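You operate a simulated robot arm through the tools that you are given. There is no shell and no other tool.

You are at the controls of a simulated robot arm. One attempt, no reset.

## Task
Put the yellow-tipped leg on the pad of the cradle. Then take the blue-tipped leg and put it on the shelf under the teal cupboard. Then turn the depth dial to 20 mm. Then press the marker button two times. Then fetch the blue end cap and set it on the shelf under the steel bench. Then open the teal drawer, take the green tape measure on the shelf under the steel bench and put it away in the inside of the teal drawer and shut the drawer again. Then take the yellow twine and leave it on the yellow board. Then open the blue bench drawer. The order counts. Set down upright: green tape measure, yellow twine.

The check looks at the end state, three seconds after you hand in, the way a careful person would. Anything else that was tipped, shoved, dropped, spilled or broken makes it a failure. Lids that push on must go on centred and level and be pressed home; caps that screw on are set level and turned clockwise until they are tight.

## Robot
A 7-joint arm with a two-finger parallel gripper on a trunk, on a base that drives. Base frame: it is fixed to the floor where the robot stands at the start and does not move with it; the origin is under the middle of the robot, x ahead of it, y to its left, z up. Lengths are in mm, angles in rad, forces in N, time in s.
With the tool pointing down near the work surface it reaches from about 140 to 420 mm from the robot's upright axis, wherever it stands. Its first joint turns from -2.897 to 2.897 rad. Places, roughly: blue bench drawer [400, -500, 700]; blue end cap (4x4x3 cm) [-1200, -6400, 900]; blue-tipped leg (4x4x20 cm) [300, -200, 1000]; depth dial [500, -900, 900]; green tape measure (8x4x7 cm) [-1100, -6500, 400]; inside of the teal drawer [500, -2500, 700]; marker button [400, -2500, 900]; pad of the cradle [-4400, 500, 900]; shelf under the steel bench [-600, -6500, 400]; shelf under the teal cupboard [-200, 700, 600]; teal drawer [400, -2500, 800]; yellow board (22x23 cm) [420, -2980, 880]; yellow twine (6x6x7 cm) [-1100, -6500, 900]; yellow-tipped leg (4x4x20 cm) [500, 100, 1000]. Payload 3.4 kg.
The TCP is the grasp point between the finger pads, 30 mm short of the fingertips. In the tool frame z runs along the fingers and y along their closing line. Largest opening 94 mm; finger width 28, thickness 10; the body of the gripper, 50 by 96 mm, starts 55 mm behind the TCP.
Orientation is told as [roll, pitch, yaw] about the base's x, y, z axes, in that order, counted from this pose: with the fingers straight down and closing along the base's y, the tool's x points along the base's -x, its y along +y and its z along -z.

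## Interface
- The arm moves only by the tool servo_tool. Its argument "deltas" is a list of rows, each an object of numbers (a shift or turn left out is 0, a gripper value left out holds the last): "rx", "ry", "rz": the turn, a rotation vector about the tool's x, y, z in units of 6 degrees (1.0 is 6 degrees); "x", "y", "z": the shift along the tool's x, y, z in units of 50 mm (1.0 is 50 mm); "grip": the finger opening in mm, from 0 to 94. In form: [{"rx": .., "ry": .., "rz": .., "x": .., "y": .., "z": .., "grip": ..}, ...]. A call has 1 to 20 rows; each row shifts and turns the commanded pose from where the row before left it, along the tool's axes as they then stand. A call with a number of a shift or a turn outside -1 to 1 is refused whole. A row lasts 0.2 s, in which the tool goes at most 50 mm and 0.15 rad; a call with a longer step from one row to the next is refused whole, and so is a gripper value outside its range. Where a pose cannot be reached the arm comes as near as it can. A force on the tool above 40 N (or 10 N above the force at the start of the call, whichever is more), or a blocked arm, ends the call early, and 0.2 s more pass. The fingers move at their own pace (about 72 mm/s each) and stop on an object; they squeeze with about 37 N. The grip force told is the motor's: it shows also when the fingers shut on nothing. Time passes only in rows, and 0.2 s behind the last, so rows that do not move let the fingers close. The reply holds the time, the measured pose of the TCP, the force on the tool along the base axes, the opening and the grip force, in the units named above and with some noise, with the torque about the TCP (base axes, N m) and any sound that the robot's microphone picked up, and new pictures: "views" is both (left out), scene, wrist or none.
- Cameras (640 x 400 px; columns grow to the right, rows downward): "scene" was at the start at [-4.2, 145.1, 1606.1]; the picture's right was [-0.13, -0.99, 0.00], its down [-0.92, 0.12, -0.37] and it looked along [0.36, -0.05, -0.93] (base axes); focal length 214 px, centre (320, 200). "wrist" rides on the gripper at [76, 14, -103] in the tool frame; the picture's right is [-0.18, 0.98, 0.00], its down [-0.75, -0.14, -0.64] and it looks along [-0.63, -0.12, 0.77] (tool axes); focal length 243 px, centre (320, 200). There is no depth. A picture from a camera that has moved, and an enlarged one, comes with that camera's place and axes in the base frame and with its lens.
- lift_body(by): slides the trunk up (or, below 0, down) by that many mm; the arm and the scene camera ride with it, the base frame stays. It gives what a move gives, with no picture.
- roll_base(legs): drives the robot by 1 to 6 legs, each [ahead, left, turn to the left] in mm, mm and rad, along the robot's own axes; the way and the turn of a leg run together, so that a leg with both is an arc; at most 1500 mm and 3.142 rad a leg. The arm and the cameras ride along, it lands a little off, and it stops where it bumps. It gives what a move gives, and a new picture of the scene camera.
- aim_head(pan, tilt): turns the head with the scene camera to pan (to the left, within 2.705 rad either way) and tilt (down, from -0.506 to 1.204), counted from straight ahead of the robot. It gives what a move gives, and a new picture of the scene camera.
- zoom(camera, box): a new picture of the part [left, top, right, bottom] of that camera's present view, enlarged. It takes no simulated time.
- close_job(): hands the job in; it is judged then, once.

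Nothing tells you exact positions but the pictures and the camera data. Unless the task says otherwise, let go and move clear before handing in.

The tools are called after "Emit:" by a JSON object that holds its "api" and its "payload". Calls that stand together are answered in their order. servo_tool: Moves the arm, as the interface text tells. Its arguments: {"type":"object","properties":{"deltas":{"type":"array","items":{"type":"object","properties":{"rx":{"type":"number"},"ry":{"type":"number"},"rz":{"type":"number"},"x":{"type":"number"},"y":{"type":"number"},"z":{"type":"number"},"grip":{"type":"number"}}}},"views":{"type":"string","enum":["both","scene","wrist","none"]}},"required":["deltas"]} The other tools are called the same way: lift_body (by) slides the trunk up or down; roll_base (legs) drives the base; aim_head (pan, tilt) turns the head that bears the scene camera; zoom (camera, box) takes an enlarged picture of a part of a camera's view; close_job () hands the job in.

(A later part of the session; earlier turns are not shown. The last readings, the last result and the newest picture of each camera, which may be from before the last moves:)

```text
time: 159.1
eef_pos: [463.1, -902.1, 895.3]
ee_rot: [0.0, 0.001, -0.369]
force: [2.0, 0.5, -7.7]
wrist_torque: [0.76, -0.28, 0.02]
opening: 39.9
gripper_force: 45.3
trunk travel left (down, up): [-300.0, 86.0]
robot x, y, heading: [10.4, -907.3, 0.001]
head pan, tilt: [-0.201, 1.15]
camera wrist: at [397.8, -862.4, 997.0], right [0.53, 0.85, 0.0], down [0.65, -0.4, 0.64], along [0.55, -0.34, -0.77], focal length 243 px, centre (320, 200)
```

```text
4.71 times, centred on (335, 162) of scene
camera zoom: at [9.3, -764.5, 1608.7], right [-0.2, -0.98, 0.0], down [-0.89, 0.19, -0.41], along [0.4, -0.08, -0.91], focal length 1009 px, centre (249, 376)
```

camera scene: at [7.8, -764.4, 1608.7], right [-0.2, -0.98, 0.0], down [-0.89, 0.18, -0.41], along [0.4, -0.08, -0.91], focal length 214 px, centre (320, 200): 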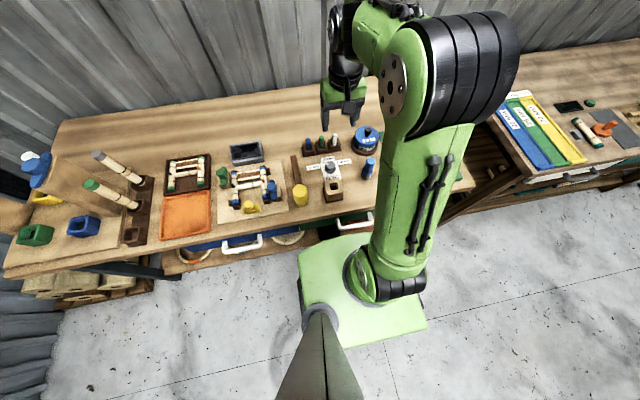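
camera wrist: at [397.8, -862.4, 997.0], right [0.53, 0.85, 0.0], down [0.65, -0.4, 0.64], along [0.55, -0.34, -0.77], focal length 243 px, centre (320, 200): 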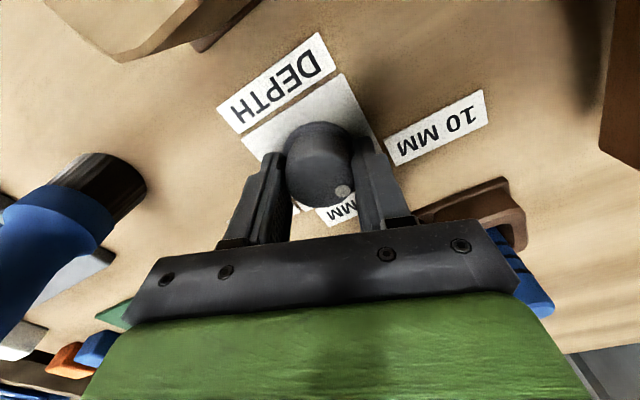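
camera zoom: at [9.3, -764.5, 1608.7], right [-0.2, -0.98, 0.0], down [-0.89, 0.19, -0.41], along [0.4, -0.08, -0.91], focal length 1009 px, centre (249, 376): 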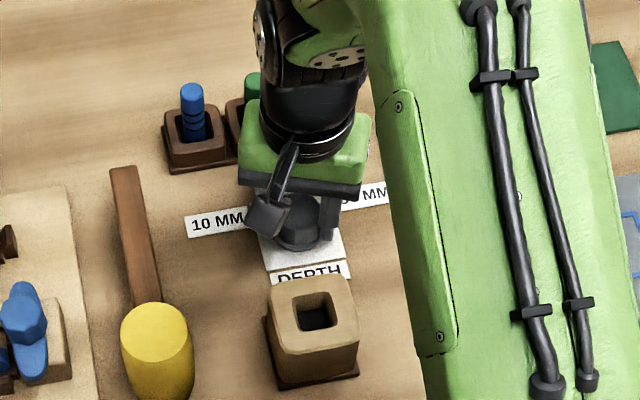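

The knob turns along with the gripper. My measurements put the dot about 45° from 20 MM at the start, so I'll turn to about 46° in total, release, and inspect.

Emit:
{"api": "servo_tool", "payload": {"deltas": [{"rz": 0.7}, {"rz": 0.7}, {"rz": 0.7}, {"rz": 0.7}, {"rz": 0.7}, {"rz": 0.7}, {}, {"grip": 60}, {}, {}], "views": "wrist"}}

Emit:
{"api": "zoom", "payload": {"camera": "wrist", "box": [220, 80, 420, 240]}}

```text
time: 161.3
eef_pos: [463.8, -902.6, 895.6]
ee_rot: [0.001, 0.0, -0.806]
force: [0.4, -0.6, -0.5]
wrist_torque: [0.0, 0.01, -0.02]
opening: 59.8
gripper_force: 0.0
trunk travel left (down, up): [-300.0, 86.0]
robot x, y, heading: [6.3, -905.5, -0.005]
head pan, tilt: [-0.201, 1.15]
camera wrist: at [420.7, -838.4, 997.5], right [0.84, 0.55, 0.0], down [0.42, -0.64, 0.64], along [0.35, -0.54, -0.77], focal length 243 px, centre (320, 200)
```

wrist: 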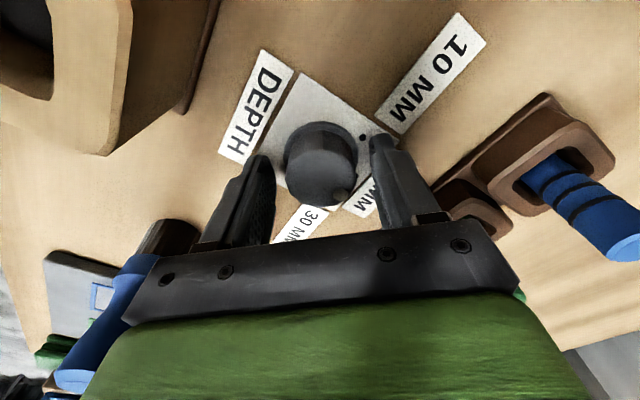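

```text
2.50 times, centred on (320, 160) of wrist
camera zoom: at [420.7, -838.4, 997.5], right [0.84, 0.55, 0.0], down [0.42, -0.64, 0.64], along [0.35, -0.54, -0.77], focal length 606 px, centre (320, 300)
```

zoom: 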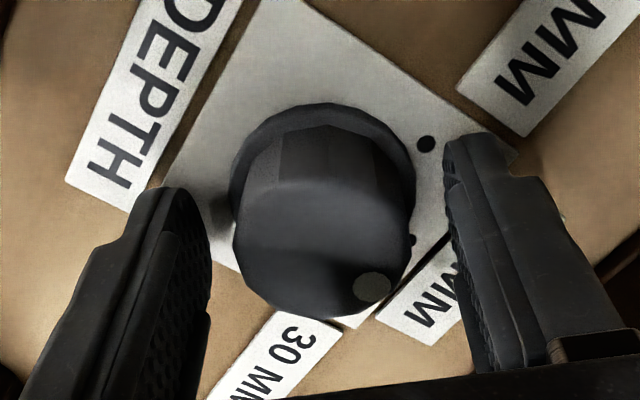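

The dial's dot now appears close to the 20 MM mark, though there is measurement bias. I'll rise, turn the tool back and inspect from above.

Emit:
{"api": "servo_tool", "payload": {"deltas": [{"z": -0.6}, {"z": -0.6}, {"z": -0.6}, {"z": -0.4}, {"rz": -0.9}, {"rz": -0.9}, {"rz": -0.9}, {"rz": -0.9}, {"rz": -0.9}, {"rz": -0.9}, {"rz": -0.9}, {"rz": -0.9}, {"rz": -0.5}], "views": "wrist"}}

Emit:
{"api": "zoom", "payload": {"camera": "wrist", "box": [260, 60, 390, 160]}}

Emit:
{"api": "zoom", "payload": {"camera": "scene", "box": [300, 140, 360, 200]}}

```text
time: 164.1
eef_pos: [462.2, -902.2, 1005.4]
ee_rot: [-0.001, -0.001, 0.0]
force: [0.0, 0.0, 0.9]
wrist_torque: [0.01, 0.05, 0.0]
opening: 59.9
gripper_force: 0.1
trunk travel left (down, up): [-300.0, 86.0]
robot x, y, heading: [11.3, -906.0, 0.0]
head pan, tilt: [-0.201, 1.15]
camera wrist: at [386.7, -889.1, 1107.3], right [0.18, 0.98, 0.0], down [0.75, -0.14, 0.64], along [0.63, -0.12, -0.77], focal length 243 px, centre (320, 200)
```

wrist: 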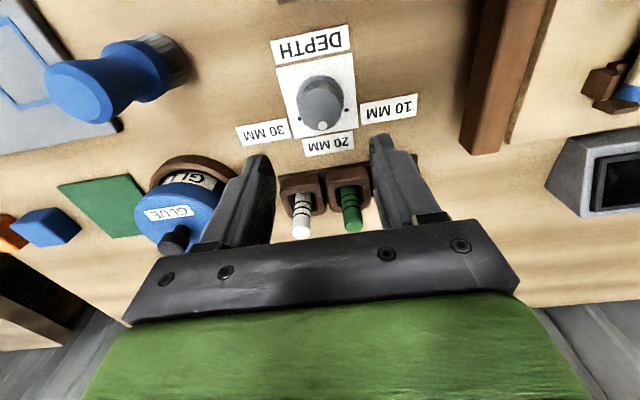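

```text
4.00 times, centred on (325, 110) of wrist
camera zoom: at [386.7, -889.1, 1107.3], right [0.18, 0.98, 0.0], down [0.75, -0.14, 0.64], along [0.63, -0.12, -0.77], focal length 970 px, centre (300, 560)
```

zoom: 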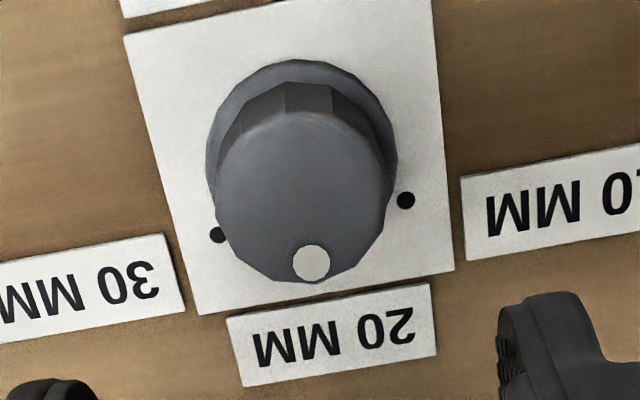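

```text
6.67 times, centred on (330, 170) of scene
camera zoom: at [8.0, -764.4, 1608.6], right [-0.2, -0.98, 0.0], down [-0.89, 0.19, -0.41], along [0.4, -0.08, -0.91], focal length 1430 px, centre (253, 400)
```

zoom: 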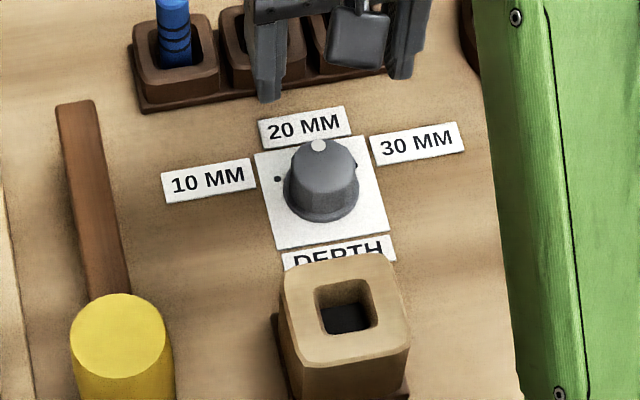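

The dot now lines up with the 20 MM direction in both views. Next is the marker button near (400, -2500), so I'll raise the tool, back off and drive along.

Emit:
{"api": "servo_tool", "payload": {"deltas": [{"z": -0.9}, {"z": -0.9}, {"z": -0.9}, {"z": -0.9}], "views": "none"}}

Emit:
{"api": "roll_base", "payload": {"legs": [[-330, 0, 0], [0, -1400, 0], [0, -190, 0]]}}

Emit:
{"api": "aim_head", "payload": {"pan": 0.0, "tilt": 0.85}}

```text
time: 165.1
eef_pos: [461.9, -901.5, 1187.2]
ee_rot: [0.0, 0.0, 0.0]
force: [0.8, 0.6, -0.7]
wrist_torque: [0.02, 0.01, -0.02]
opening: 60.0
gripper_force: 0.2
trunk travel left (down, up): [-300.0, 86.0]
robot x, y, heading: [12.7, -904.8, -0.006]
head pan, tilt: [-0.201, 1.15]
```

```text
time: 174.9
eef_pos: [112.4, -2485.1, 1186.2]
ee_rot: [-0.001, -0.001, -0.013]
force: [-1.0, 0.0, 0.8]
wrist_torque: [0.0, 0.01, 0.03]
opening: 60.0
gripper_force: 0.0
trunk travel left (down, up): [-300.0, 86.0]
robot x, y, heading: [-344.0, -2480.4, -0.012]
head pan, tilt: [-0.201, 1.15]
camera scene: at [-340.3, -2342.9, 1608.8], right [-0.22, -0.98, 0.0], down [-0.89, 0.2, -0.41], along [0.4, -0.09, -0.91], focal length 214 px, centre (320, 200)
```

scene: 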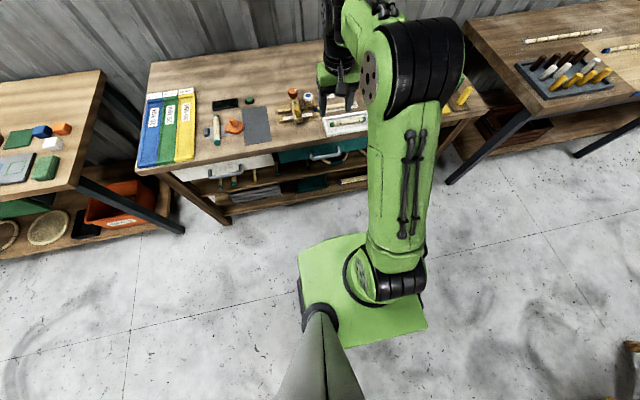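

```text
time: 175.7
eef_pos: [112.9, -2484.7, 1186.4]
ee_rot: [0.001, 0.001, -0.012]
force: [0.2, -0.1, 0.8]
wrist_torque: [-0.02, -0.01, -0.02]
opening: 60.1
gripper_force: 0.0
trunk travel left (down, up): [-300.0, 86.0]
robot x, y, heading: [-340.5, -2486.3, -0.013]
head pan, tilt: [0.0, 0.85]
camera scene: at [-320.3, -2329.6, 1629.4], right [-0.02, -1.0, 0.0], down [-0.75, 0.01, -0.66], along [0.66, -0.01, -0.75], focal length 214 px, centre (320, 200)
```

scene: 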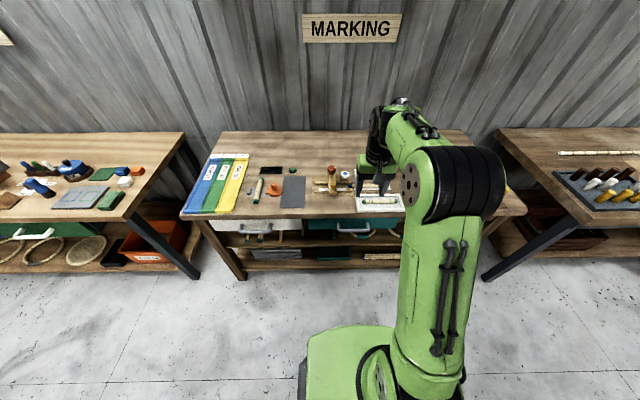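

Emit:
{"api": "zoom", "payload": {"camera": "scene", "box": [240, 150, 420, 270]}}

Emit:
{"api": "zoom", "payload": {"camera": "wrist", "box": [0, 0, 640, 400]}}

```text
3.33 times, centred on (330, 210) of scene
camera zoom: at [-320.3, -2329.6, 1629.4], right [-0.02, -1.0, 0.0], down [-0.75, 0.01, -0.66], along [0.66, -0.01, -0.75], focal length 715 px, centre (287, 167)
```

zoom: 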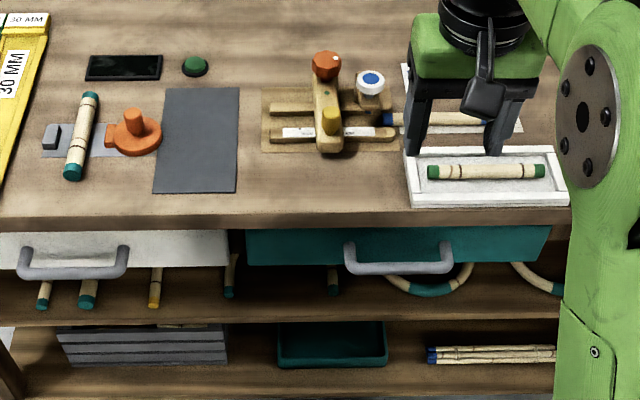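

```text
1.00 times, centred on (320, 200) of wrist (not enlarged: the box is as wide or as high as the picture)
camera zoom: at [36.3, -2470.5, 1287.6], right [0.2, 0.98, 0.0], down [0.75, -0.15, 0.64], along [0.63, -0.13, -0.77], focal length 243 px, centre (320, 200)
```

zoom: 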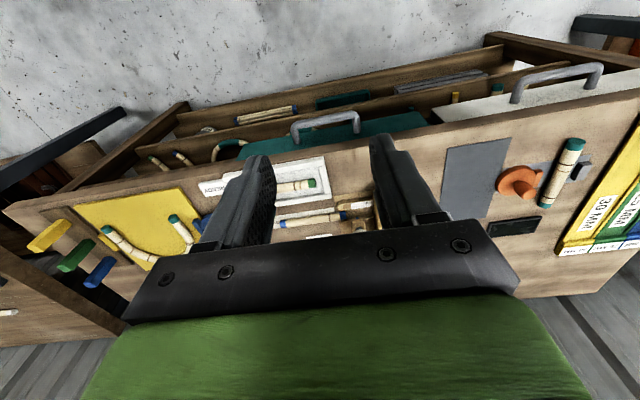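

Emit:
{"api": "zoom", "payload": {"camera": "scene", "box": [310, 155, 370, 205]}}

Emit:
{"api": "zoom", "payload": {"camera": "scene", "box": [250, 155, 310, 205]}}

```text
8.00 times, centred on (340, 180) of scene
camera zoom: at [-320.3, -2329.6, 1629.4], right [-0.02, -1.0, 0.0], down [-0.75, 0.01, -0.66], along [0.66, -0.01, -0.75], focal length 1716 px, centre (160, 360)
```

zoom: 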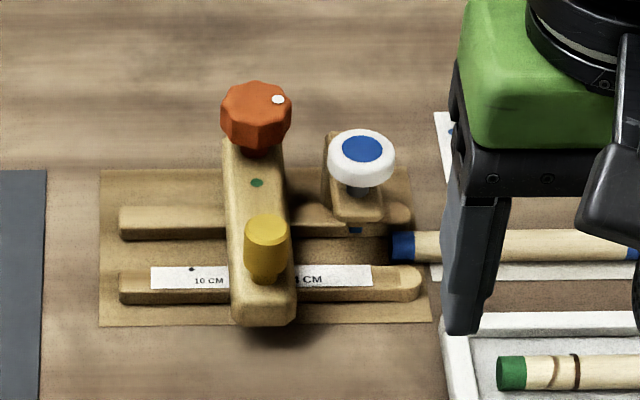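

```text
8.00 times, centred on (280, 180) of scene
camera zoom: at [-320.3, -2329.6, 1629.4], right [-0.02, -1.0, 0.0], down [-0.75, 0.01, -0.66], along [0.66, -0.01, -0.75], focal length 1716 px, centre (640, 360)
```

zoom: 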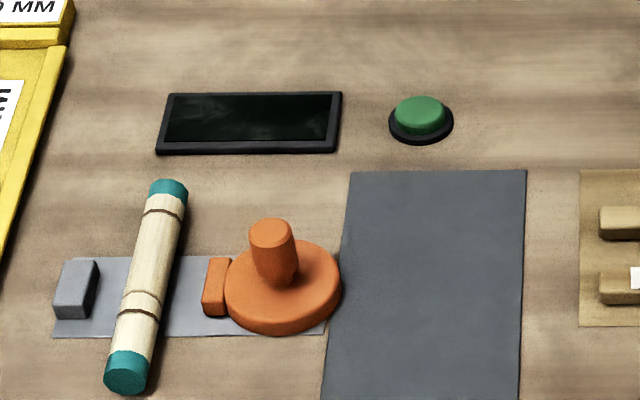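

The marker button looks like the white cap with a blue centre on the marking jig, at roughly (450, -2463). I'll drive up to it and look with the wrist camera.

Emit:
{"api": "roll_base", "payload": {"legs": [[325, 22, 0.012]]}}

Emit:
{"api": "zoom", "payload": {"camera": "wrist", "box": [0, 0, 640, 400]}}

Emit:
{"api": "aim_head", "payload": {"pan": -0.2, "tilt": 1.15}}

```text
time: 177.9
eef_pos: [440.8, -2460.1, 1186.4]
ee_rot: [0.002, 0.001, -0.001]
force: [0.5, -0.1, 0.4]
wrist_torque: [0.0, 0.02, -0.01]
opening: 60.1
gripper_force: 0.0
trunk travel left (down, up): [-300.0, 86.0]
robot x, y, heading: [-12.5, -2462.1, -0.002]
head pan, tilt: [0.0, 0.85]
camera scene: at [7.6, -2310.9, 1629.5], right [0.0, -1.0, 0.0], down [-0.75, 0.0, -0.66], along [0.66, 0.0, -0.75], focal length 214 px, centre (320, 200)
```

scene: 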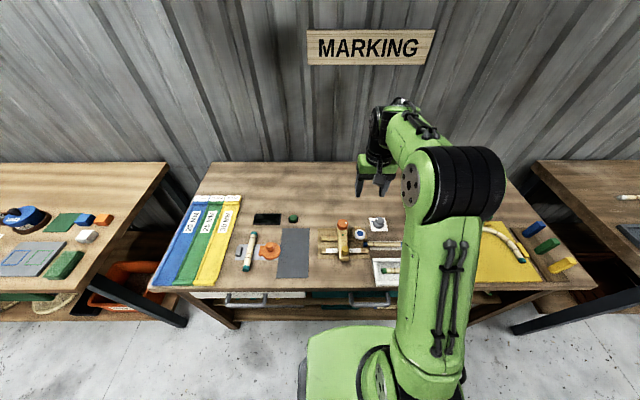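

```text
1.00 times, centred on (320, 200) of wrist (not enlarged: the box is as wide or as high as the picture)
camera zoom: at [365.5, -2447.7, 1287.4], right [0.18, 0.98, 0.0], down [0.75, -0.14, 0.64], along [0.63, -0.12, -0.77], focal length 243 px, centre (320, 200)
```

zoom: 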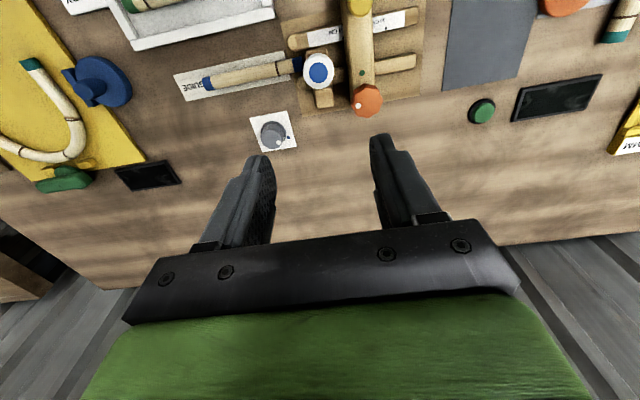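

```text
time: 178.7
eef_pos: [440.8, -2459.9, 1187.1]
ee_rot: [0.001, 0.0, 0.0]
force: [0.2, -0.6, -0.7]
wrist_torque: [-0.02, 0.0, -0.01]
opening: 59.9
gripper_force: 0.0
trunk travel left (down, up): [-300.0, 86.0]
robot x, y, heading: [-12.7, -2463.2, -0.003]
head pan, tilt: [-0.201, 1.15]
camera scene: at [-13.5, -2322.8, 1608.7], right [-0.2, -0.98, 0.0], down [-0.89, 0.19, -0.41], along [0.4, -0.08, -0.91], focal length 214 px, centre (320, 200)
```

scene: 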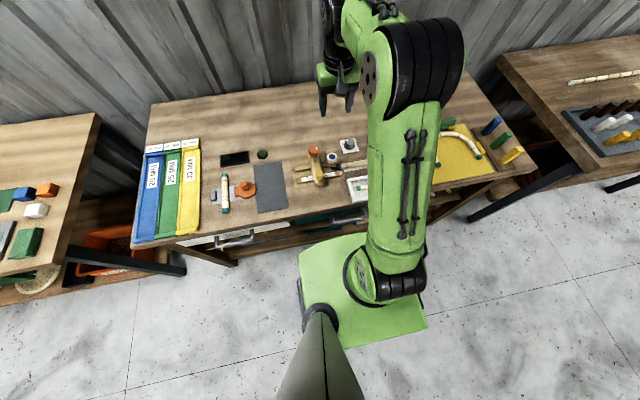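

Emit:
{"api": "zoom", "payload": {"camera": "scene", "box": [285, 130, 365, 205]}}

Emit:
{"api": "zoom", "payload": {"camera": "wrist", "box": [230, 20, 430, 160]}}

```text
5.33 times, centred on (325, 168) of scene
camera zoom: at [-13.5, -2322.8, 1608.7], right [-0.2, -0.98, 0.0], down [-0.89, 0.19, -0.41], along [0.4, -0.08, -0.91], focal length 1144 px, centre (293, 373)
```

zoom: 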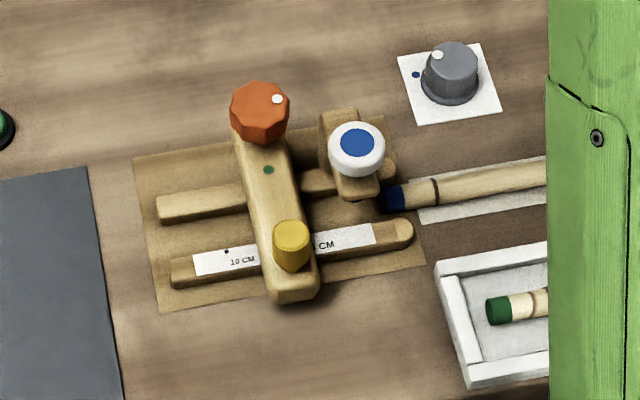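

```text
2.86 times, centred on (330, 90) of wrist
camera zoom: at [364.5, -2447.7, 1287.8], right [0.18, 0.98, 0.0], down [0.75, -0.14, 0.64], along [0.63, -0.12, -0.77], focal length 693 px, centre (291, 514)
```

zoom: 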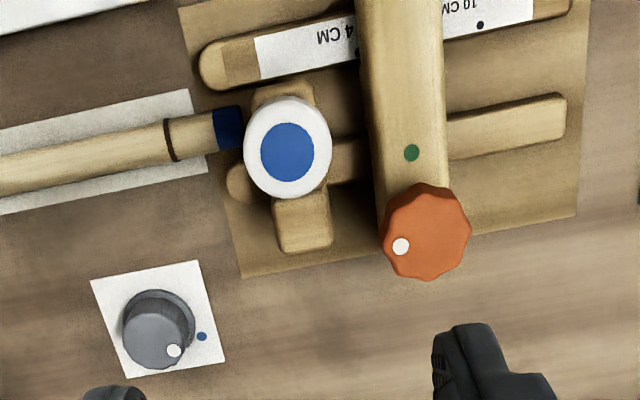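

The button's top is at about (436, -2462, 952). I'll close the fingers and descend to just above it.

Emit:
{"api": "servo_tool", "payload": {"deltas": [{"x": 0.1, "y": -0.04, "grip": 0}, {"z": 0.9}, {"z": 0.9}, {"z": 0.9}, {"z": 0.9}], "views": "wrist"}}

Emit:
{"api": "zoom", "payload": {"camera": "scene", "box": [285, 130, 365, 205]}}

```text
time: 179.9
eef_pos: [437.4, -2463.9, 1005.1]
ee_rot: [0.001, 0.001, 0.001]
force: [-0.3, -0.1, -1.1]
wrist_torque: [-0.01, -0.03, -0.04]
opening: 0.1
gripper_force: 32.8
trunk travel left (down, up): [-300.0, 86.0]
robot x, y, heading: [-9.9, -2462.4, -0.007]
head pan, tilt: [-0.201, 1.15]
camera wrist: at [361.0, -2451.1, 1106.8], right [0.18, 0.98, 0.0], down [0.75, -0.14, 0.64], along [0.63, -0.12, -0.77], focal length 243 px, centre (320, 200)
```

wrist: 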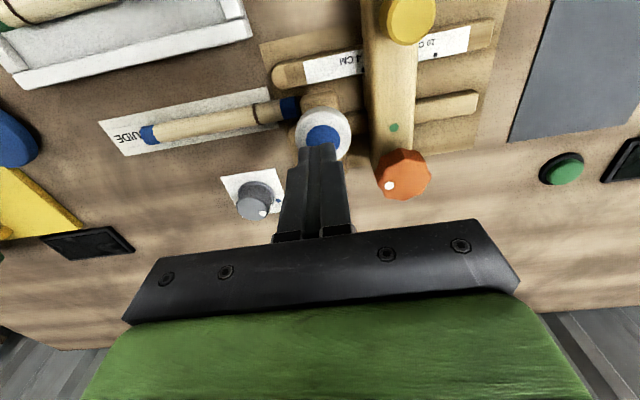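

```text
5.33 times, centred on (325, 168) of scene
camera zoom: at [-12.0, -2322.8, 1608.6], right [-0.2, -0.98, 0.0], down [-0.89, 0.19, -0.41], along [0.4, -0.08, -0.91], focal length 1144 px, centre (293, 373)
```

zoom: 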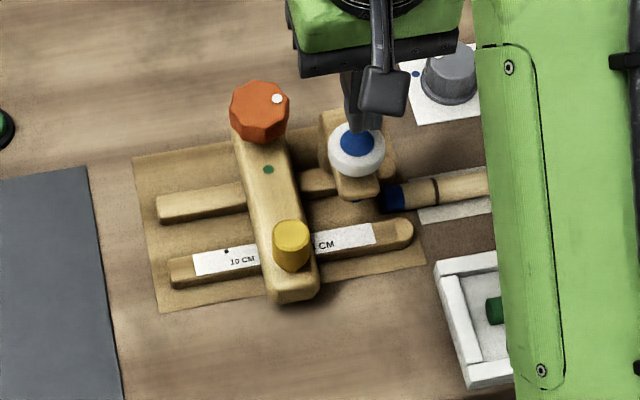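

The closed fingertips are over the button. Descending slowly to press, while watching the force and listening for sounds.

Emit:
{"api": "servo_tool", "payload": {"deltas": [{"x": 0.05, "y": 0.03, "z": 0.3}, {"z": 0.06}, {"z": 0.06}, {"z": 0.04}, {"z": 0.04}], "views": "wrist"}}

```text
time: 181.1
eef_pos: [432.7, -2461.4, 981.2]
ee_rot: [0.001, -0.002, -0.002]
force: [-0.2, 0.5, 1.3]
wrist_torque: [0.02, -0.02, -0.02]
opening: 0.0
gripper_force: 33.0
trunk travel left (down, up): [-300.0, 86.0]
robot x, y, heading: [-14.9, -2461.9, -0.001]
head pan, tilt: [-0.201, 1.15]
camera wrist: at [357.2, -2448.5, 1082.7], right [0.18, 0.98, 0.0], down [0.75, -0.14, 0.64], along [0.63, -0.12, -0.77], focal length 243 px, centre (320, 200)
```

wrist: 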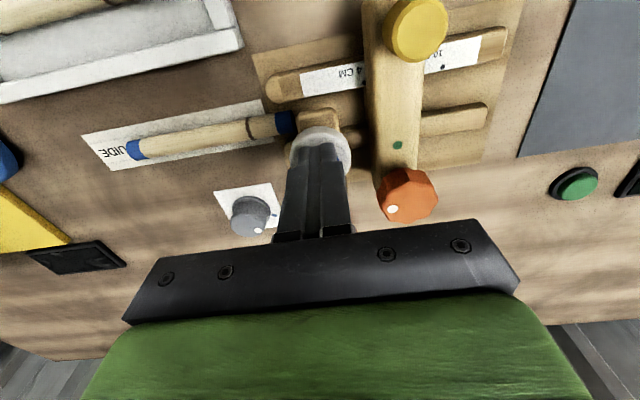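

Emit:
{"api": "servo_tool", "payload": {"deltas": [{"z": 0.04}, {"z": 0.04}, {"z": 0.04}], "views": "wrist"}}

```text
time: 181.9
eef_pos: [433.7, -2461.1, 976.5]
ee_rot: [0.0, -0.001, -0.001]
force: [1.8, 0.7, 0.4]
wrist_torque: [-0.02, -0.07, 0.0]
opening: 0.0
gripper_force: 33.3
trunk travel left (down, up): [-300.0, 86.0]
robot x, y, heading: [-13.4, -2463.2, -0.007]
head pan, tilt: [-0.201, 1.15]
camera wrist: at [356.9, -2448.4, 1076.9], right [0.18, 0.98, 0.0], down [0.75, -0.14, 0.64], along [0.63, -0.12, -0.77], focal length 243 px, centre (320, 200)
```

wrist: 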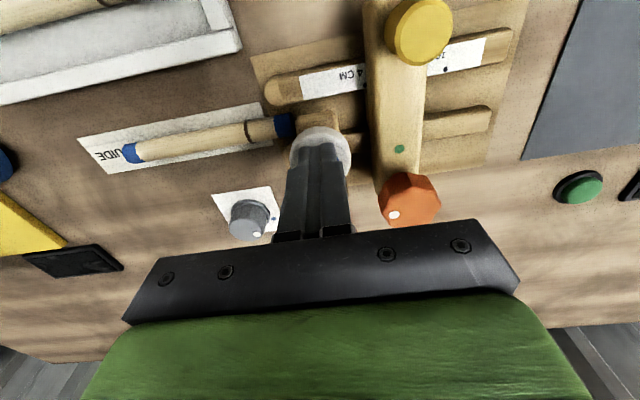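

Emit:
{"api": "servo_tool", "payload": {"deltas": [{"z": 0.04}, {"z": 0.04}, {"z": 0.04}], "views": "none"}}

```text
time: 182.7
eef_pos: [432.8, -2461.8, 969.1]
ee_rot: [-0.001, 0.0, -0.004]
force: [0.7, -0.2, 2.8]
wrist_torque: [-0.02, -0.03, -0.07]
opening: 0.4
gripper_force: 32.7
trunk travel left (down, up): [-300.0, 86.0]
robot x, y, heading: [-11.7, -2461.1, -0.005]
head pan, tilt: [-0.201, 1.15]
heard: click
```

I heard a click, so that was the first press. Raising so the button springs back.

Emit:
{"api": "servo_tool", "payload": {"deltas": [{"z": -0.3}, {"z": -0.3}, {}], "views": "wrist"}}

Emit:
{"api": "zoom", "payload": {"camera": "scene", "box": [285, 130, 365, 205]}}

```text
time: 183.5
eef_pos: [433.8, -2461.7, 999.8]
ee_rot: [0.0, 0.001, -0.002]
force: [0.1, 0.3, -0.3]
wrist_torque: [0.01, -0.01, 0.02]
opening: 0.1
gripper_force: 33.5
trunk travel left (down, up): [-300.0, 86.0]
robot x, y, heading: [-13.5, -2462.7, -0.002]
head pan, tilt: [-0.201, 1.15]
camera wrist: at [357.4, -2447.9, 1100.6], right [0.18, 0.98, 0.0], down [0.75, -0.14, 0.64], along [0.63, -0.12, -0.77], focal length 243 px, centre (320, 200)
```

wrist: 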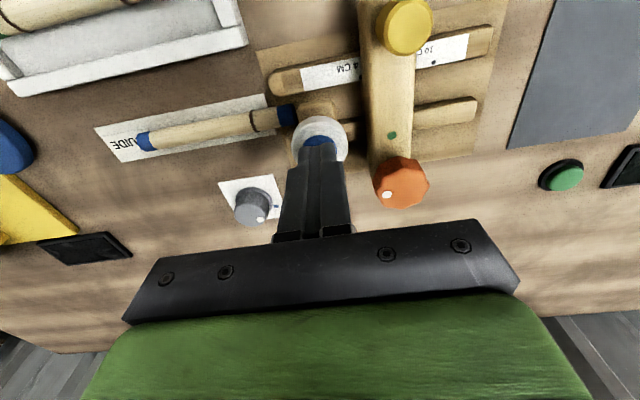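

```text
5.33 times, centred on (325, 168) of scene
camera zoom: at [-13.1, -2322.8, 1608.6], right [-0.2, -0.98, 0.0], down [-0.89, 0.19, -0.41], along [0.4, -0.08, -0.91], focal length 1144 px, centre (293, 373)
```

zoom: 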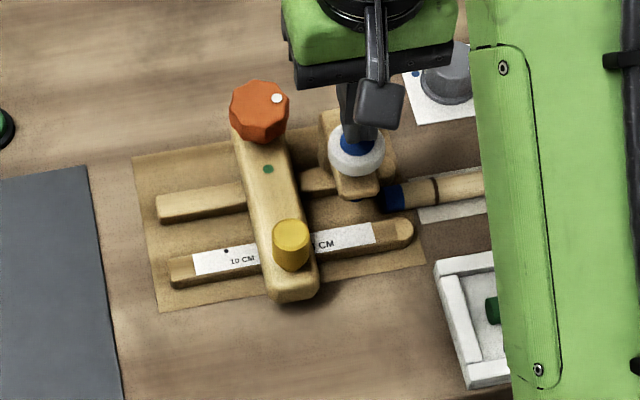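

The button has sprung back. Pressing a second time.

Emit:
{"api": "servo_tool", "payload": {"deltas": [{"z": 0.3}, {"z": 0.14}, {"z": 0.04}, {"z": 0.04}, {"z": 0.04}, {"z": 0.04}], "views": "none"}}

```text
time: 184.9
eef_pos: [432.4, -2461.2, 969.0]
ee_rot: [0.0, -0.001, 0.002]
force: [1.3, -0.3, 2.9]
wrist_torque: [0.0, -0.05, 0.0]
opening: 0.2
gripper_force: 33.3
trunk travel left (down, up): [-300.0, 86.0]
robot x, y, heading: [-11.1, -2465.7, -0.007]
head pan, tilt: [-0.201, 1.15]
heard: click
```

The second click was heard, so the button has been pressed twice. I'll rise, back off, turn to face the back wall and drive towards the steel bench.

Emit:
{"api": "servo_tool", "payload": {"deltas": [{"z": -0.5}, {"z": -0.95}, {"z": -0.95}, {"z": -0.95}, {"z": -0.95, "grip": 60}], "views": "none"}}

Emit:
{"api": "roll_base", "payload": {"legs": [[-340, 0, 0], [0, 0, -1.571], [1400, 0, 0], [1100, 0, 0]]}}

Emit:
{"api": "aim_head", "payload": {"pan": -0.3, "tilt": 0.5}}

```text
time: 186.1
eef_pos: [432.0, -2462.4, 1185.2]
ee_rot: [-0.001, 0.001, -0.001]
force: [-0.7, 0.3, 0.5]
wrist_torque: [0.02, -0.01, -0.01]
opening: 53.3
gripper_force: 0.0
trunk travel left (down, up): [-300.0, 86.0]
robot x, y, heading: [-15.6, -2465.6, -0.004]
head pan, tilt: [-0.201, 1.15]
```

```text
time: 203.9
eef_pos: [-380.9, -5407.2, 1184.7]
ee_rot: [0.0, 0.0, -1.577]
force: [-0.6, 0.8, 0.4]
wrist_torque: [0.0, -0.01, 0.0]
opening: 60.2
gripper_force: 0.1
trunk travel left (down, up): [-300.0, 86.0]
robot x, y, heading: [-382.9, -4960.5, -1.58]
head pan, tilt: [-0.201, 1.15]
camera scene: at [-239.1, -4960.3, 1608.6], right [-0.98, 0.21, 0.0], down [0.19, 0.89, -0.41], along [-0.09, -0.4, -0.91], focal length 214 px, centre (320, 200)
```

scene: 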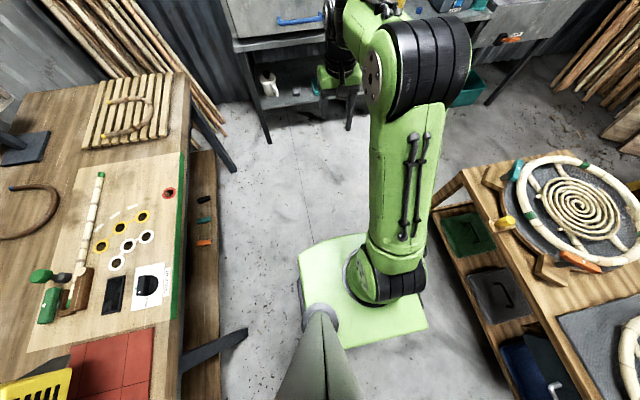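

```text
time: 205.0
eef_pos: [-379.4, -5405.4, 1185.5]
ee_rot: [-0.001, 0.0, -1.576]
force: [-0.6, 0.6, 1.2]
wrist_torque: [0.02, 0.02, 0.04]
opening: 60.0
gripper_force: 0.0
trunk travel left (down, up): [-300.0, 86.0]
robot x, y, heading: [-379.8, -4963.3, -1.582]
head pan, tilt: [-0.3, 0.499]
camera scene: at [-254.5, -4988.3, 1659.4], right [-0.95, 0.31, 0.0], down [0.15, 0.46, -0.88], along [-0.27, -0.84, -0.48], focal length 214 px, centre (320, 200)
```

scene: 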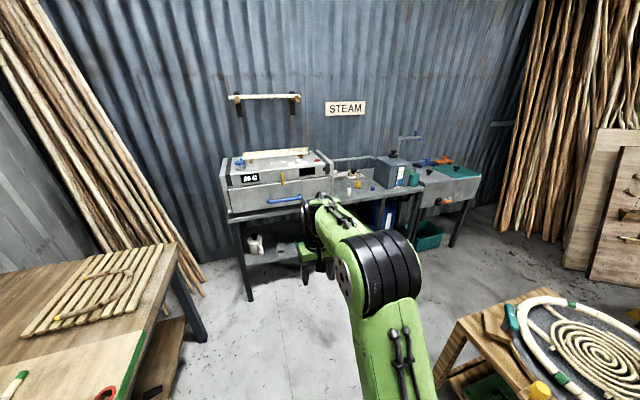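

The steel bench is ahead, with its front edge near y=-6311; the cap and twine should be right of the steam box. I'll drive closer, keeping clear of the coil table on the right.

Emit:
{"api": "roll_base", "payload": {"legs": [[750, 0, 0.01], [60, -700, 0]]}}

Emit:
{"api": "aim_head", "payload": {"pan": 0.0, "tilt": 0.75}}

Emit:
{"api": "zoom", "payload": {"camera": "wrist", "box": [0, 0, 640, 400]}}

```text
time: 212.5
eef_pos: [-1075.4, -6213.5, 1184.4]
ee_rot: [-0.001, 0.0, -1.558]
force: [0.0, 1.1, -0.6]
wrist_torque: [-0.03, -0.01, 0.0]
opening: 60.0
gripper_force: 0.1
trunk travel left (down, up): [-300.0, 86.0]
robot x, y, heading: [-1082.3, -5767.7, -1.559]
head pan, tilt: [-0.3, 0.499]
camera scene: at [-958.3, -5793.5, 1659.5], right [-0.96, 0.29, 0.0], down [0.14, 0.46, -0.88], along [-0.25, -0.84, -0.48], focal length 214 px, centre (320, 200)
```

scene: 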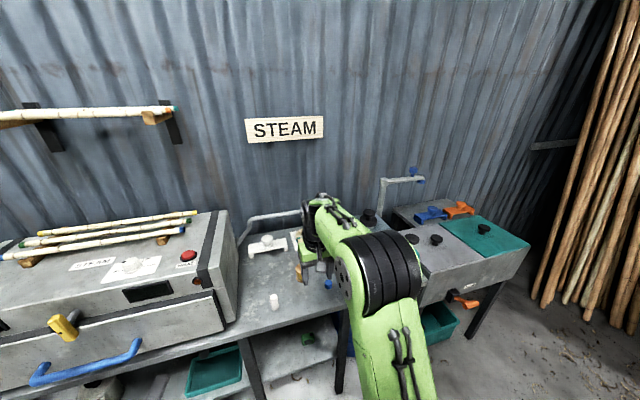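

```text
time: 213.3
eef_pos: [-1076.0, -6214.2, 1185.4]
ee_rot: [0.0, -0.002, -1.558]
force: [-0.3, -0.1, -0.2]
wrist_torque: [0.01, 0.01, -0.01]
opening: 60.1
gripper_force: 0.0
trunk travel left (down, up): [-300.0, 86.0]
robot x, y, heading: [-1085.3, -5765.1, -1.56]
head pan, tilt: [0.0, 0.75]
camera scene: at [-930.8, -5789.2, 1637.5], right [-1.0, -0.01, 0.0], down [-0.01, 0.68, -0.73], along [0.01, -0.73, -0.68], focal length 214 px, centre (320, 200)
```

scene: 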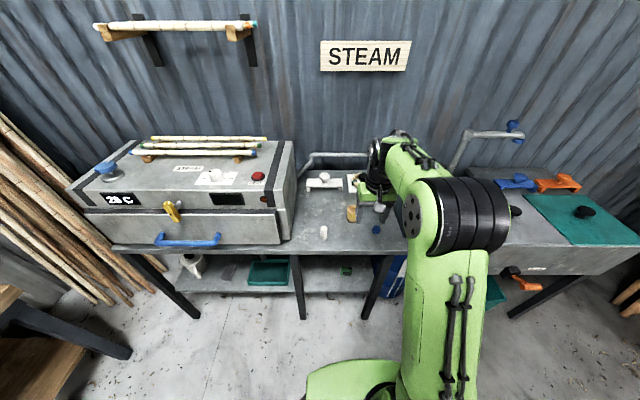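

```text
1.00 times, centred on (320, 200) of wrist (not enlarged: the box is as wide or as high as the picture)
camera zoom: at [-1061.9, -6138.3, 1286.7], right [0.98, -0.17, 0.0], down [-0.13, -0.76, 0.64], along [-0.11, -0.63, -0.77], focal length 243 px, centre (320, 200)
```

zoom: 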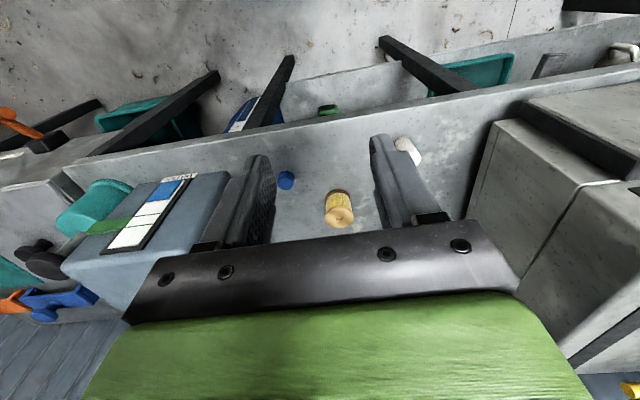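

I can see the blue cap at about (-1182, -6414), the yellow twine at about (-1078, -6471), and the green tape on the shelf below. I'll enlarge to check clearances.

Emit:
{"api": "zoom", "payload": {"camera": "wrist", "box": [200, 60, 460, 240]}}

Emit:
{"api": "zoom", "payload": {"camera": "scene", "box": [290, 170, 430, 310]}}

Emit:
{"api": "zoom", "payload": {"camera": "scene", "box": [150, 220, 420, 330]}}

```text
2.22 times, centred on (330, 150) of wrist
camera zoom: at [-1061.9, -6138.3, 1286.7], right [0.98, -0.17, 0.0], down [-0.13, -0.76, 0.64], along [-0.11, -0.63, -0.77], focal length 539 px, centre (298, 311)
```

zoom: 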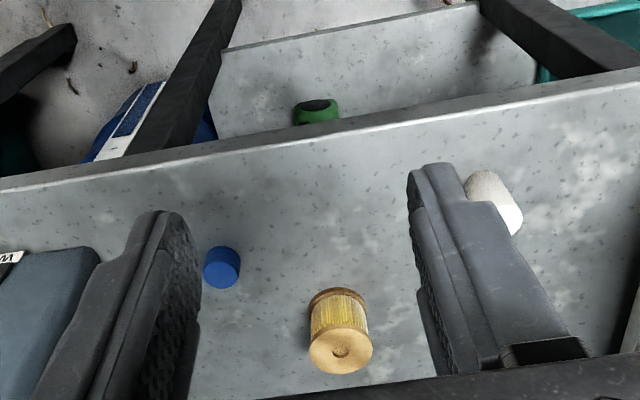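

```text
2.86 times, centred on (360, 240) of scene
camera zoom: at [-930.8, -5789.2, 1637.5], right [-1.0, -0.01, 0.0], down [-0.01, 0.68, -0.73], along [0.01, -0.73, -0.68], focal length 613 px, centre (206, 86)
```

zoom: 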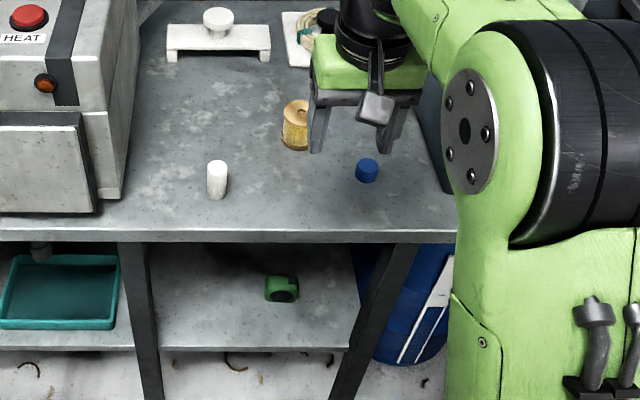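

```text
2.37 times, centred on (285, 275) of scene
camera zoom: at [-930.8, -5789.2, 1637.5], right [-1.0, -0.01, 0.0], down [-0.01, 0.68, -0.73], along [0.01, -0.73, -0.68], focal length 508 px, centre (403, 22)
```

zoom: 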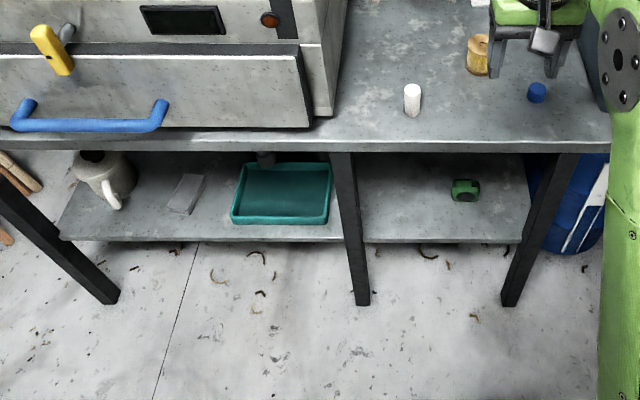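

The cap sits on the bench top and the shelf section below it has free space beside the tape. I'll tilt the tool to 45° so that the same grasp works for the low shelf, and drive into line with the cap.

Emit:
{"api": "servo_tool", "payload": {"deltas": [{"ry": -0.95}, {"ry": -0.95}, {"ry": -0.95}, {"ry": -0.95}, {"ry": -0.95}, {"ry": -0.95}, {"ry": -0.95}, {"ry": -0.95}], "views": "none"}}

Emit:
{"api": "roll_base", "payload": {"legs": [[150, -105, -0.011]]}}

Emit:
{"api": "aim_head", "payload": {"pan": 0.0, "tilt": 0.95}}

Emit:
{"api": "zoom", "payload": {"camera": "wrist", "box": [0, 0, 640, 400]}}

```text
time: 215.1
eef_pos: [-1076.2, -6212.6, 1185.4]
ee_rot: [0.0, -0.797, -1.559]
force: [0.4, 0.4, -0.3]
wrist_torque: [0.01, 0.0, -0.01]
opening: 60.1
gripper_force: 0.1
trunk travel left (down, up): [-300.0, 86.0]
robot x, y, heading: [-1082.7, -5765.2, -1.563]
head pan, tilt: [0.0, 0.75]
```

```text
time: 216.6
eef_pos: [-1184.2, -6365.7, 1183.7]
ee_rot: [0.0, -0.794, -1.569]
force: [-1.3, -0.7, -0.5]
wrist_torque: [0.0, 0.01, 0.0]
opening: 60.1
gripper_force: 0.1
trunk travel left (down, up): [-300.0, 86.0]
robot x, y, heading: [-1185.1, -5921.3, -1.57]
head pan, tilt: [0.0, 0.75]
camera scene: at [-1035.6, -5942.7, 1637.6], right [-1.0, 0.0, 0.0], down [0.0, 0.68, -0.73], along [0.0, -0.73, -0.68], focal length 214 px, centre (320, 200)
```

scene: 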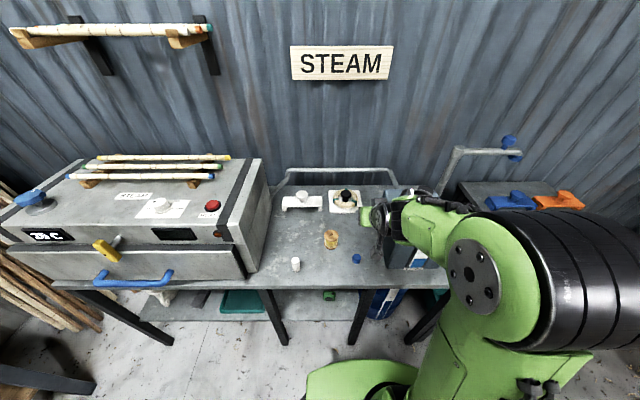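

```text
time: 217.3
eef_pos: [-1182.2, -6363.9, 1185.1]
ee_rot: [0.001, -0.797, -1.568]
force: [-0.3, -0.6, -0.9]
wrist_torque: [0.0, -0.03, 0.0]
opening: 59.8
gripper_force: 0.1
trunk travel left (down, up): [-300.0, 86.0]
robot x, y, heading: [-1189.9, -5916.8, -1.568]
head pan, tilt: [0.0, 0.949]
camera scene: at [-1034.5, -5931.0, 1622.0], right [-1.0, 0.0, 0.0], down [0.0, 0.81, -0.58], along [0.0, -0.58, -0.81], focal length 214 px, centre (320, 200)
```

scene: 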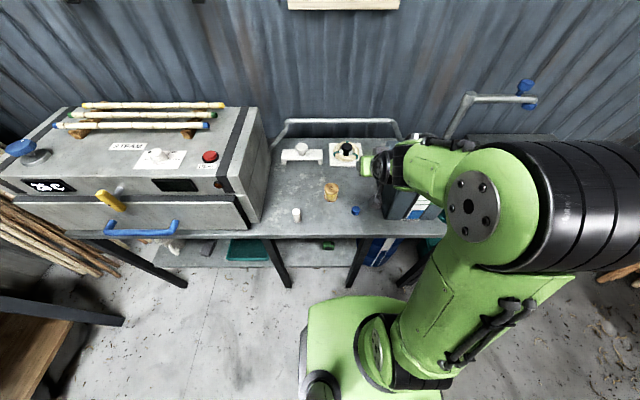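

```text
1.00 times, centred on (320, 200) of wrist (not enlarged: the box is as wide or as high as the picture)
camera zoom: at [-1169.0, -6238.6, 1201.3], right [0.98, -0.13, 0.13], down [-0.14, -0.07, 0.99], along [-0.12, -0.99, -0.09], focal length 243 px, centre (320, 200)
```

zoom: 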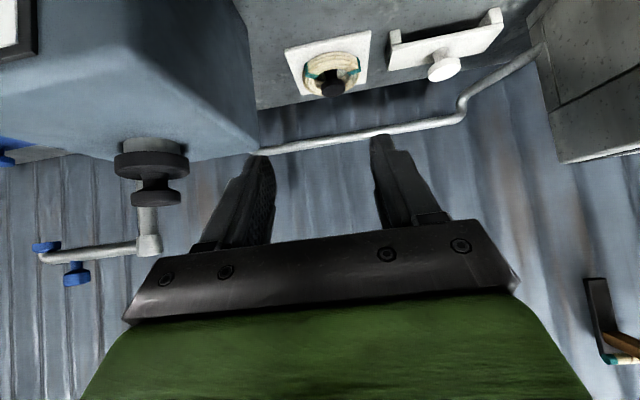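

Emit:
{"api": "zoom", "payload": {"camera": "scene", "box": [330, 120, 470, 250]}}

```text
3.08 times, centred on (400, 185) of scene
camera zoom: at [-1034.5, -5931.0, 1622.0], right [-1.0, 0.0, 0.0], down [0.0, 0.81, -0.58], along [0.0, -0.58, -0.81], focal length 660 px, centre (74, 246)
```

zoom: 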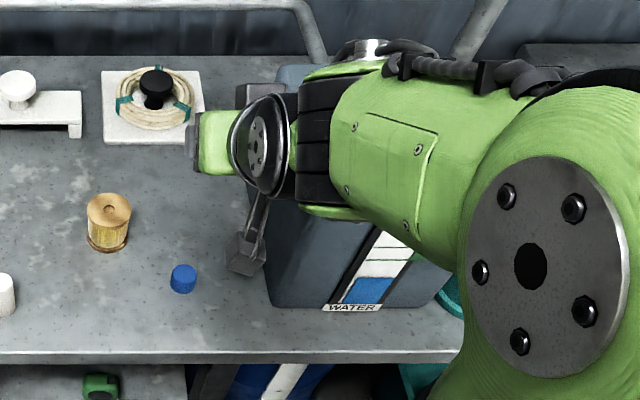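

The water tank is about 120 mm from the cap, so there is room. Lowering the trunk, then approaching the cap.

Emit:
{"api": "lift_body", "payload": {"by": -200}}

Emit:
{"api": "servo_tool", "payload": {"deltas": [{"z": 0.55, "x": 0.1}, {"z": 0.6, "x": 0.2}], "views": "both"}}

Emit:
{"api": "zoom", "payload": {"camera": "scene", "box": [300, 110, 440, 240]}}

```text
time: 219.5
eef_pos: [-1184.1, -6364.6, 986.1]
ee_rot: [-0.001, -0.795, -1.571]
force: [0.8, 0.2, 0.5]
wrist_torque: [-0.01, -0.02, -0.01]
opening: 60.3
gripper_force: 0.1
trunk travel left (down, up): [-100.0, 286.0]
robot x, y, heading: [-1186.0, -5920.7, -1.574]
head pan, tilt: [0.0, 0.949]
```

```text
time: 220.1
eef_pos: [-1181.9, -6393.5, 933.8]
ee_rot: [0.0, -0.795, -1.569]
force: [0.2, -1.1, 1.0]
wrist_torque: [-0.03, 0.01, 0.01]
opening: 60.0
gripper_force: 0.1
trunk travel left (down, up): [-100.0, 286.0]
robot x, y, heading: [-1185.9, -5918.5, -1.568]
head pan, tilt: [0.0, 0.949]
camera scene: at [-1034.7, -5932.0, 1422.3], right [-1.0, 0.0, 0.0], down [0.0, 0.81, -0.58], along [0.0, -0.58, -0.81], focal length 214 px, centre (320, 200)
camera wrist: at [-1168.4, -6269.3, 950.5], right [0.98, -0.13, 0.13], down [-0.14, -0.07, 0.99], along [-0.12, -0.99, -0.09], focal length 243 px, centre (320, 200)
```

scene: 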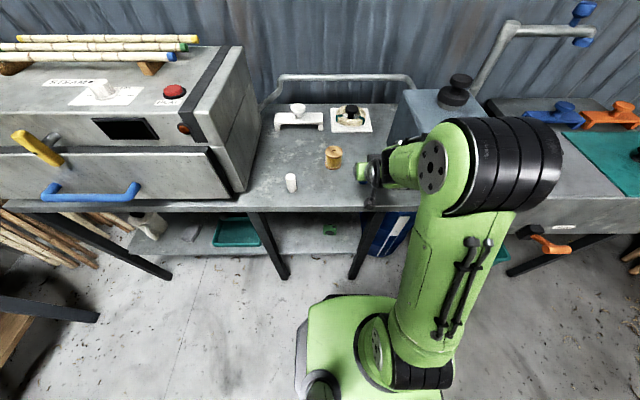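
wrist: 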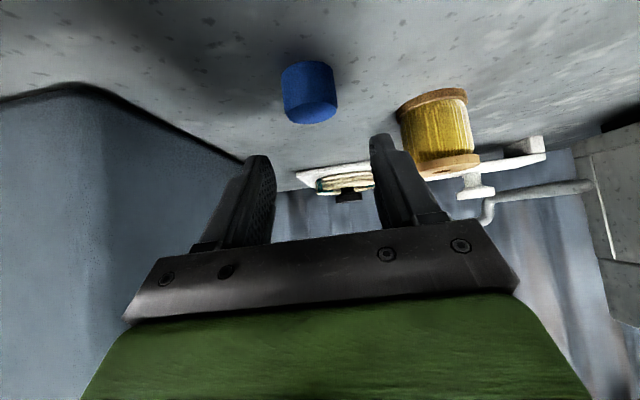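

```text
3.08 times, centred on (370, 175) of scene
camera zoom: at [-1034.7, -5932.0, 1422.3], right [-1.0, 0.0, 0.0], down [0.0, 0.81, -0.58], along [0.0, -0.58, -0.81], focal length 660 px, centre (166, 277)
```

zoom: 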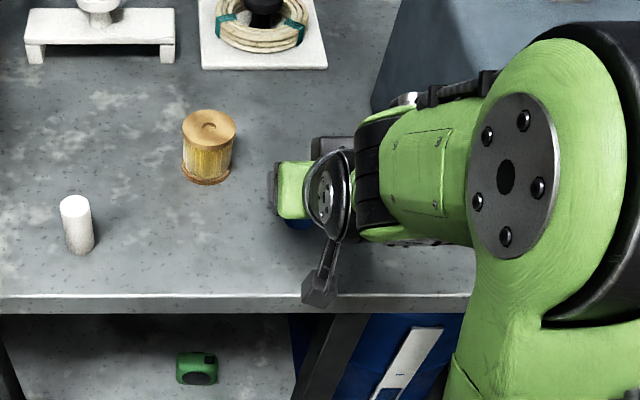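

The cap is at about (-1182, -6421), standing on the bench at z≈847. Moving in so the fingertips straddle it.

Emit:
{"api": "servo_tool", "payload": {"deltas": [{"z": 0.436, "x": 0.273}, {"z": 0.3, "x": 0.19}, {"z": 0.12, "x": 0.08}], "views": "wrist"}}

Emit:
{"api": "zoom", "payload": {"camera": "wrist", "box": [220, 60, 420, 260]}}

```text
time: 220.9
eef_pos: [-1182.4, -6405.1, 891.0]
ee_rot: [-0.001, -0.808, -1.57]
force: [0.9, 15.1, 33.7]
wrist_torque: [0.09, 0.02, 0.02]
opening: 60.1
gripper_force: 0.0
trunk travel left (down, up): [-100.0, 286.0]
robot x, y, heading: [-1187.0, -5918.6, -1.578]
head pan, tilt: [0.0, 0.949]
camera wrist: at [-1169.3, -6279.1, 905.3], right [0.98, -0.12, 0.13], down [-0.14, -0.05, 0.99], along [-0.12, -0.99, -0.07], focal length 243 px, centre (320, 200)
```

wrist: 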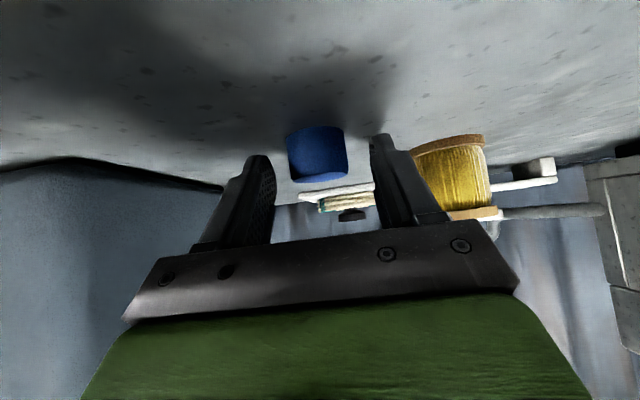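

```text
2.00 times, centred on (320, 160) of wrist
camera zoom: at [-1169.3, -6279.1, 905.3], right [0.98, -0.12, 0.13], down [-0.14, -0.05, 0.99], along [-0.12, -0.99, -0.07], focal length 485 px, centre (320, 280)
```

zoom: 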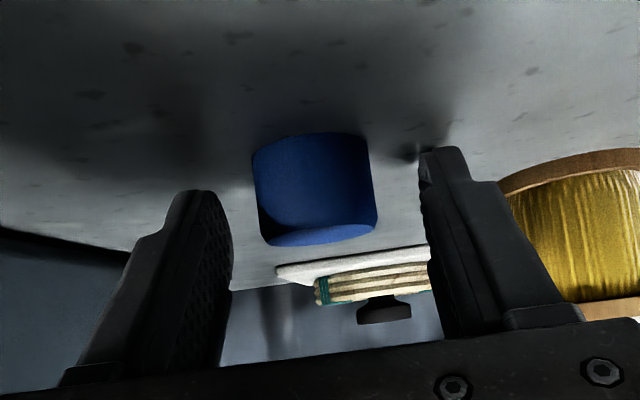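

The fingertips touched the bench with about 34 N, so the bench is at about z=860. I'll rise a little, check the force, and then close on the cap.

Emit:
{"api": "servo_tool", "payload": {"deltas": [{"z": -0.133, "x": -0.14}, {}], "views": "wrist"}}

```text
time: 221.5
eef_pos: [-1182.7, -6406.5, 894.2]
ee_rot: [0.0, -0.792, -1.57]
force: [0.9, -1.0, -0.1]
wrist_torque: [0.0, 0.02, 0.04]
opening: 60.0
gripper_force: 0.1
trunk travel left (down, up): [-100.0, 286.0]
robot x, y, heading: [-1185.4, -5919.8, -1.574]
head pan, tilt: [0.0, 0.949]
camera wrist: at [-1169.2, -6281.2, 910.3], right [0.98, -0.13, 0.13], down [-0.14, -0.07, 0.99], along [-0.12, -0.99, -0.09], focal length 243 px, centre (320, 200)
```

wrist: 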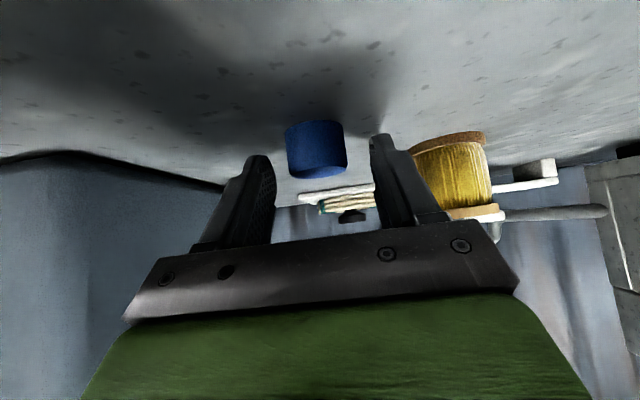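

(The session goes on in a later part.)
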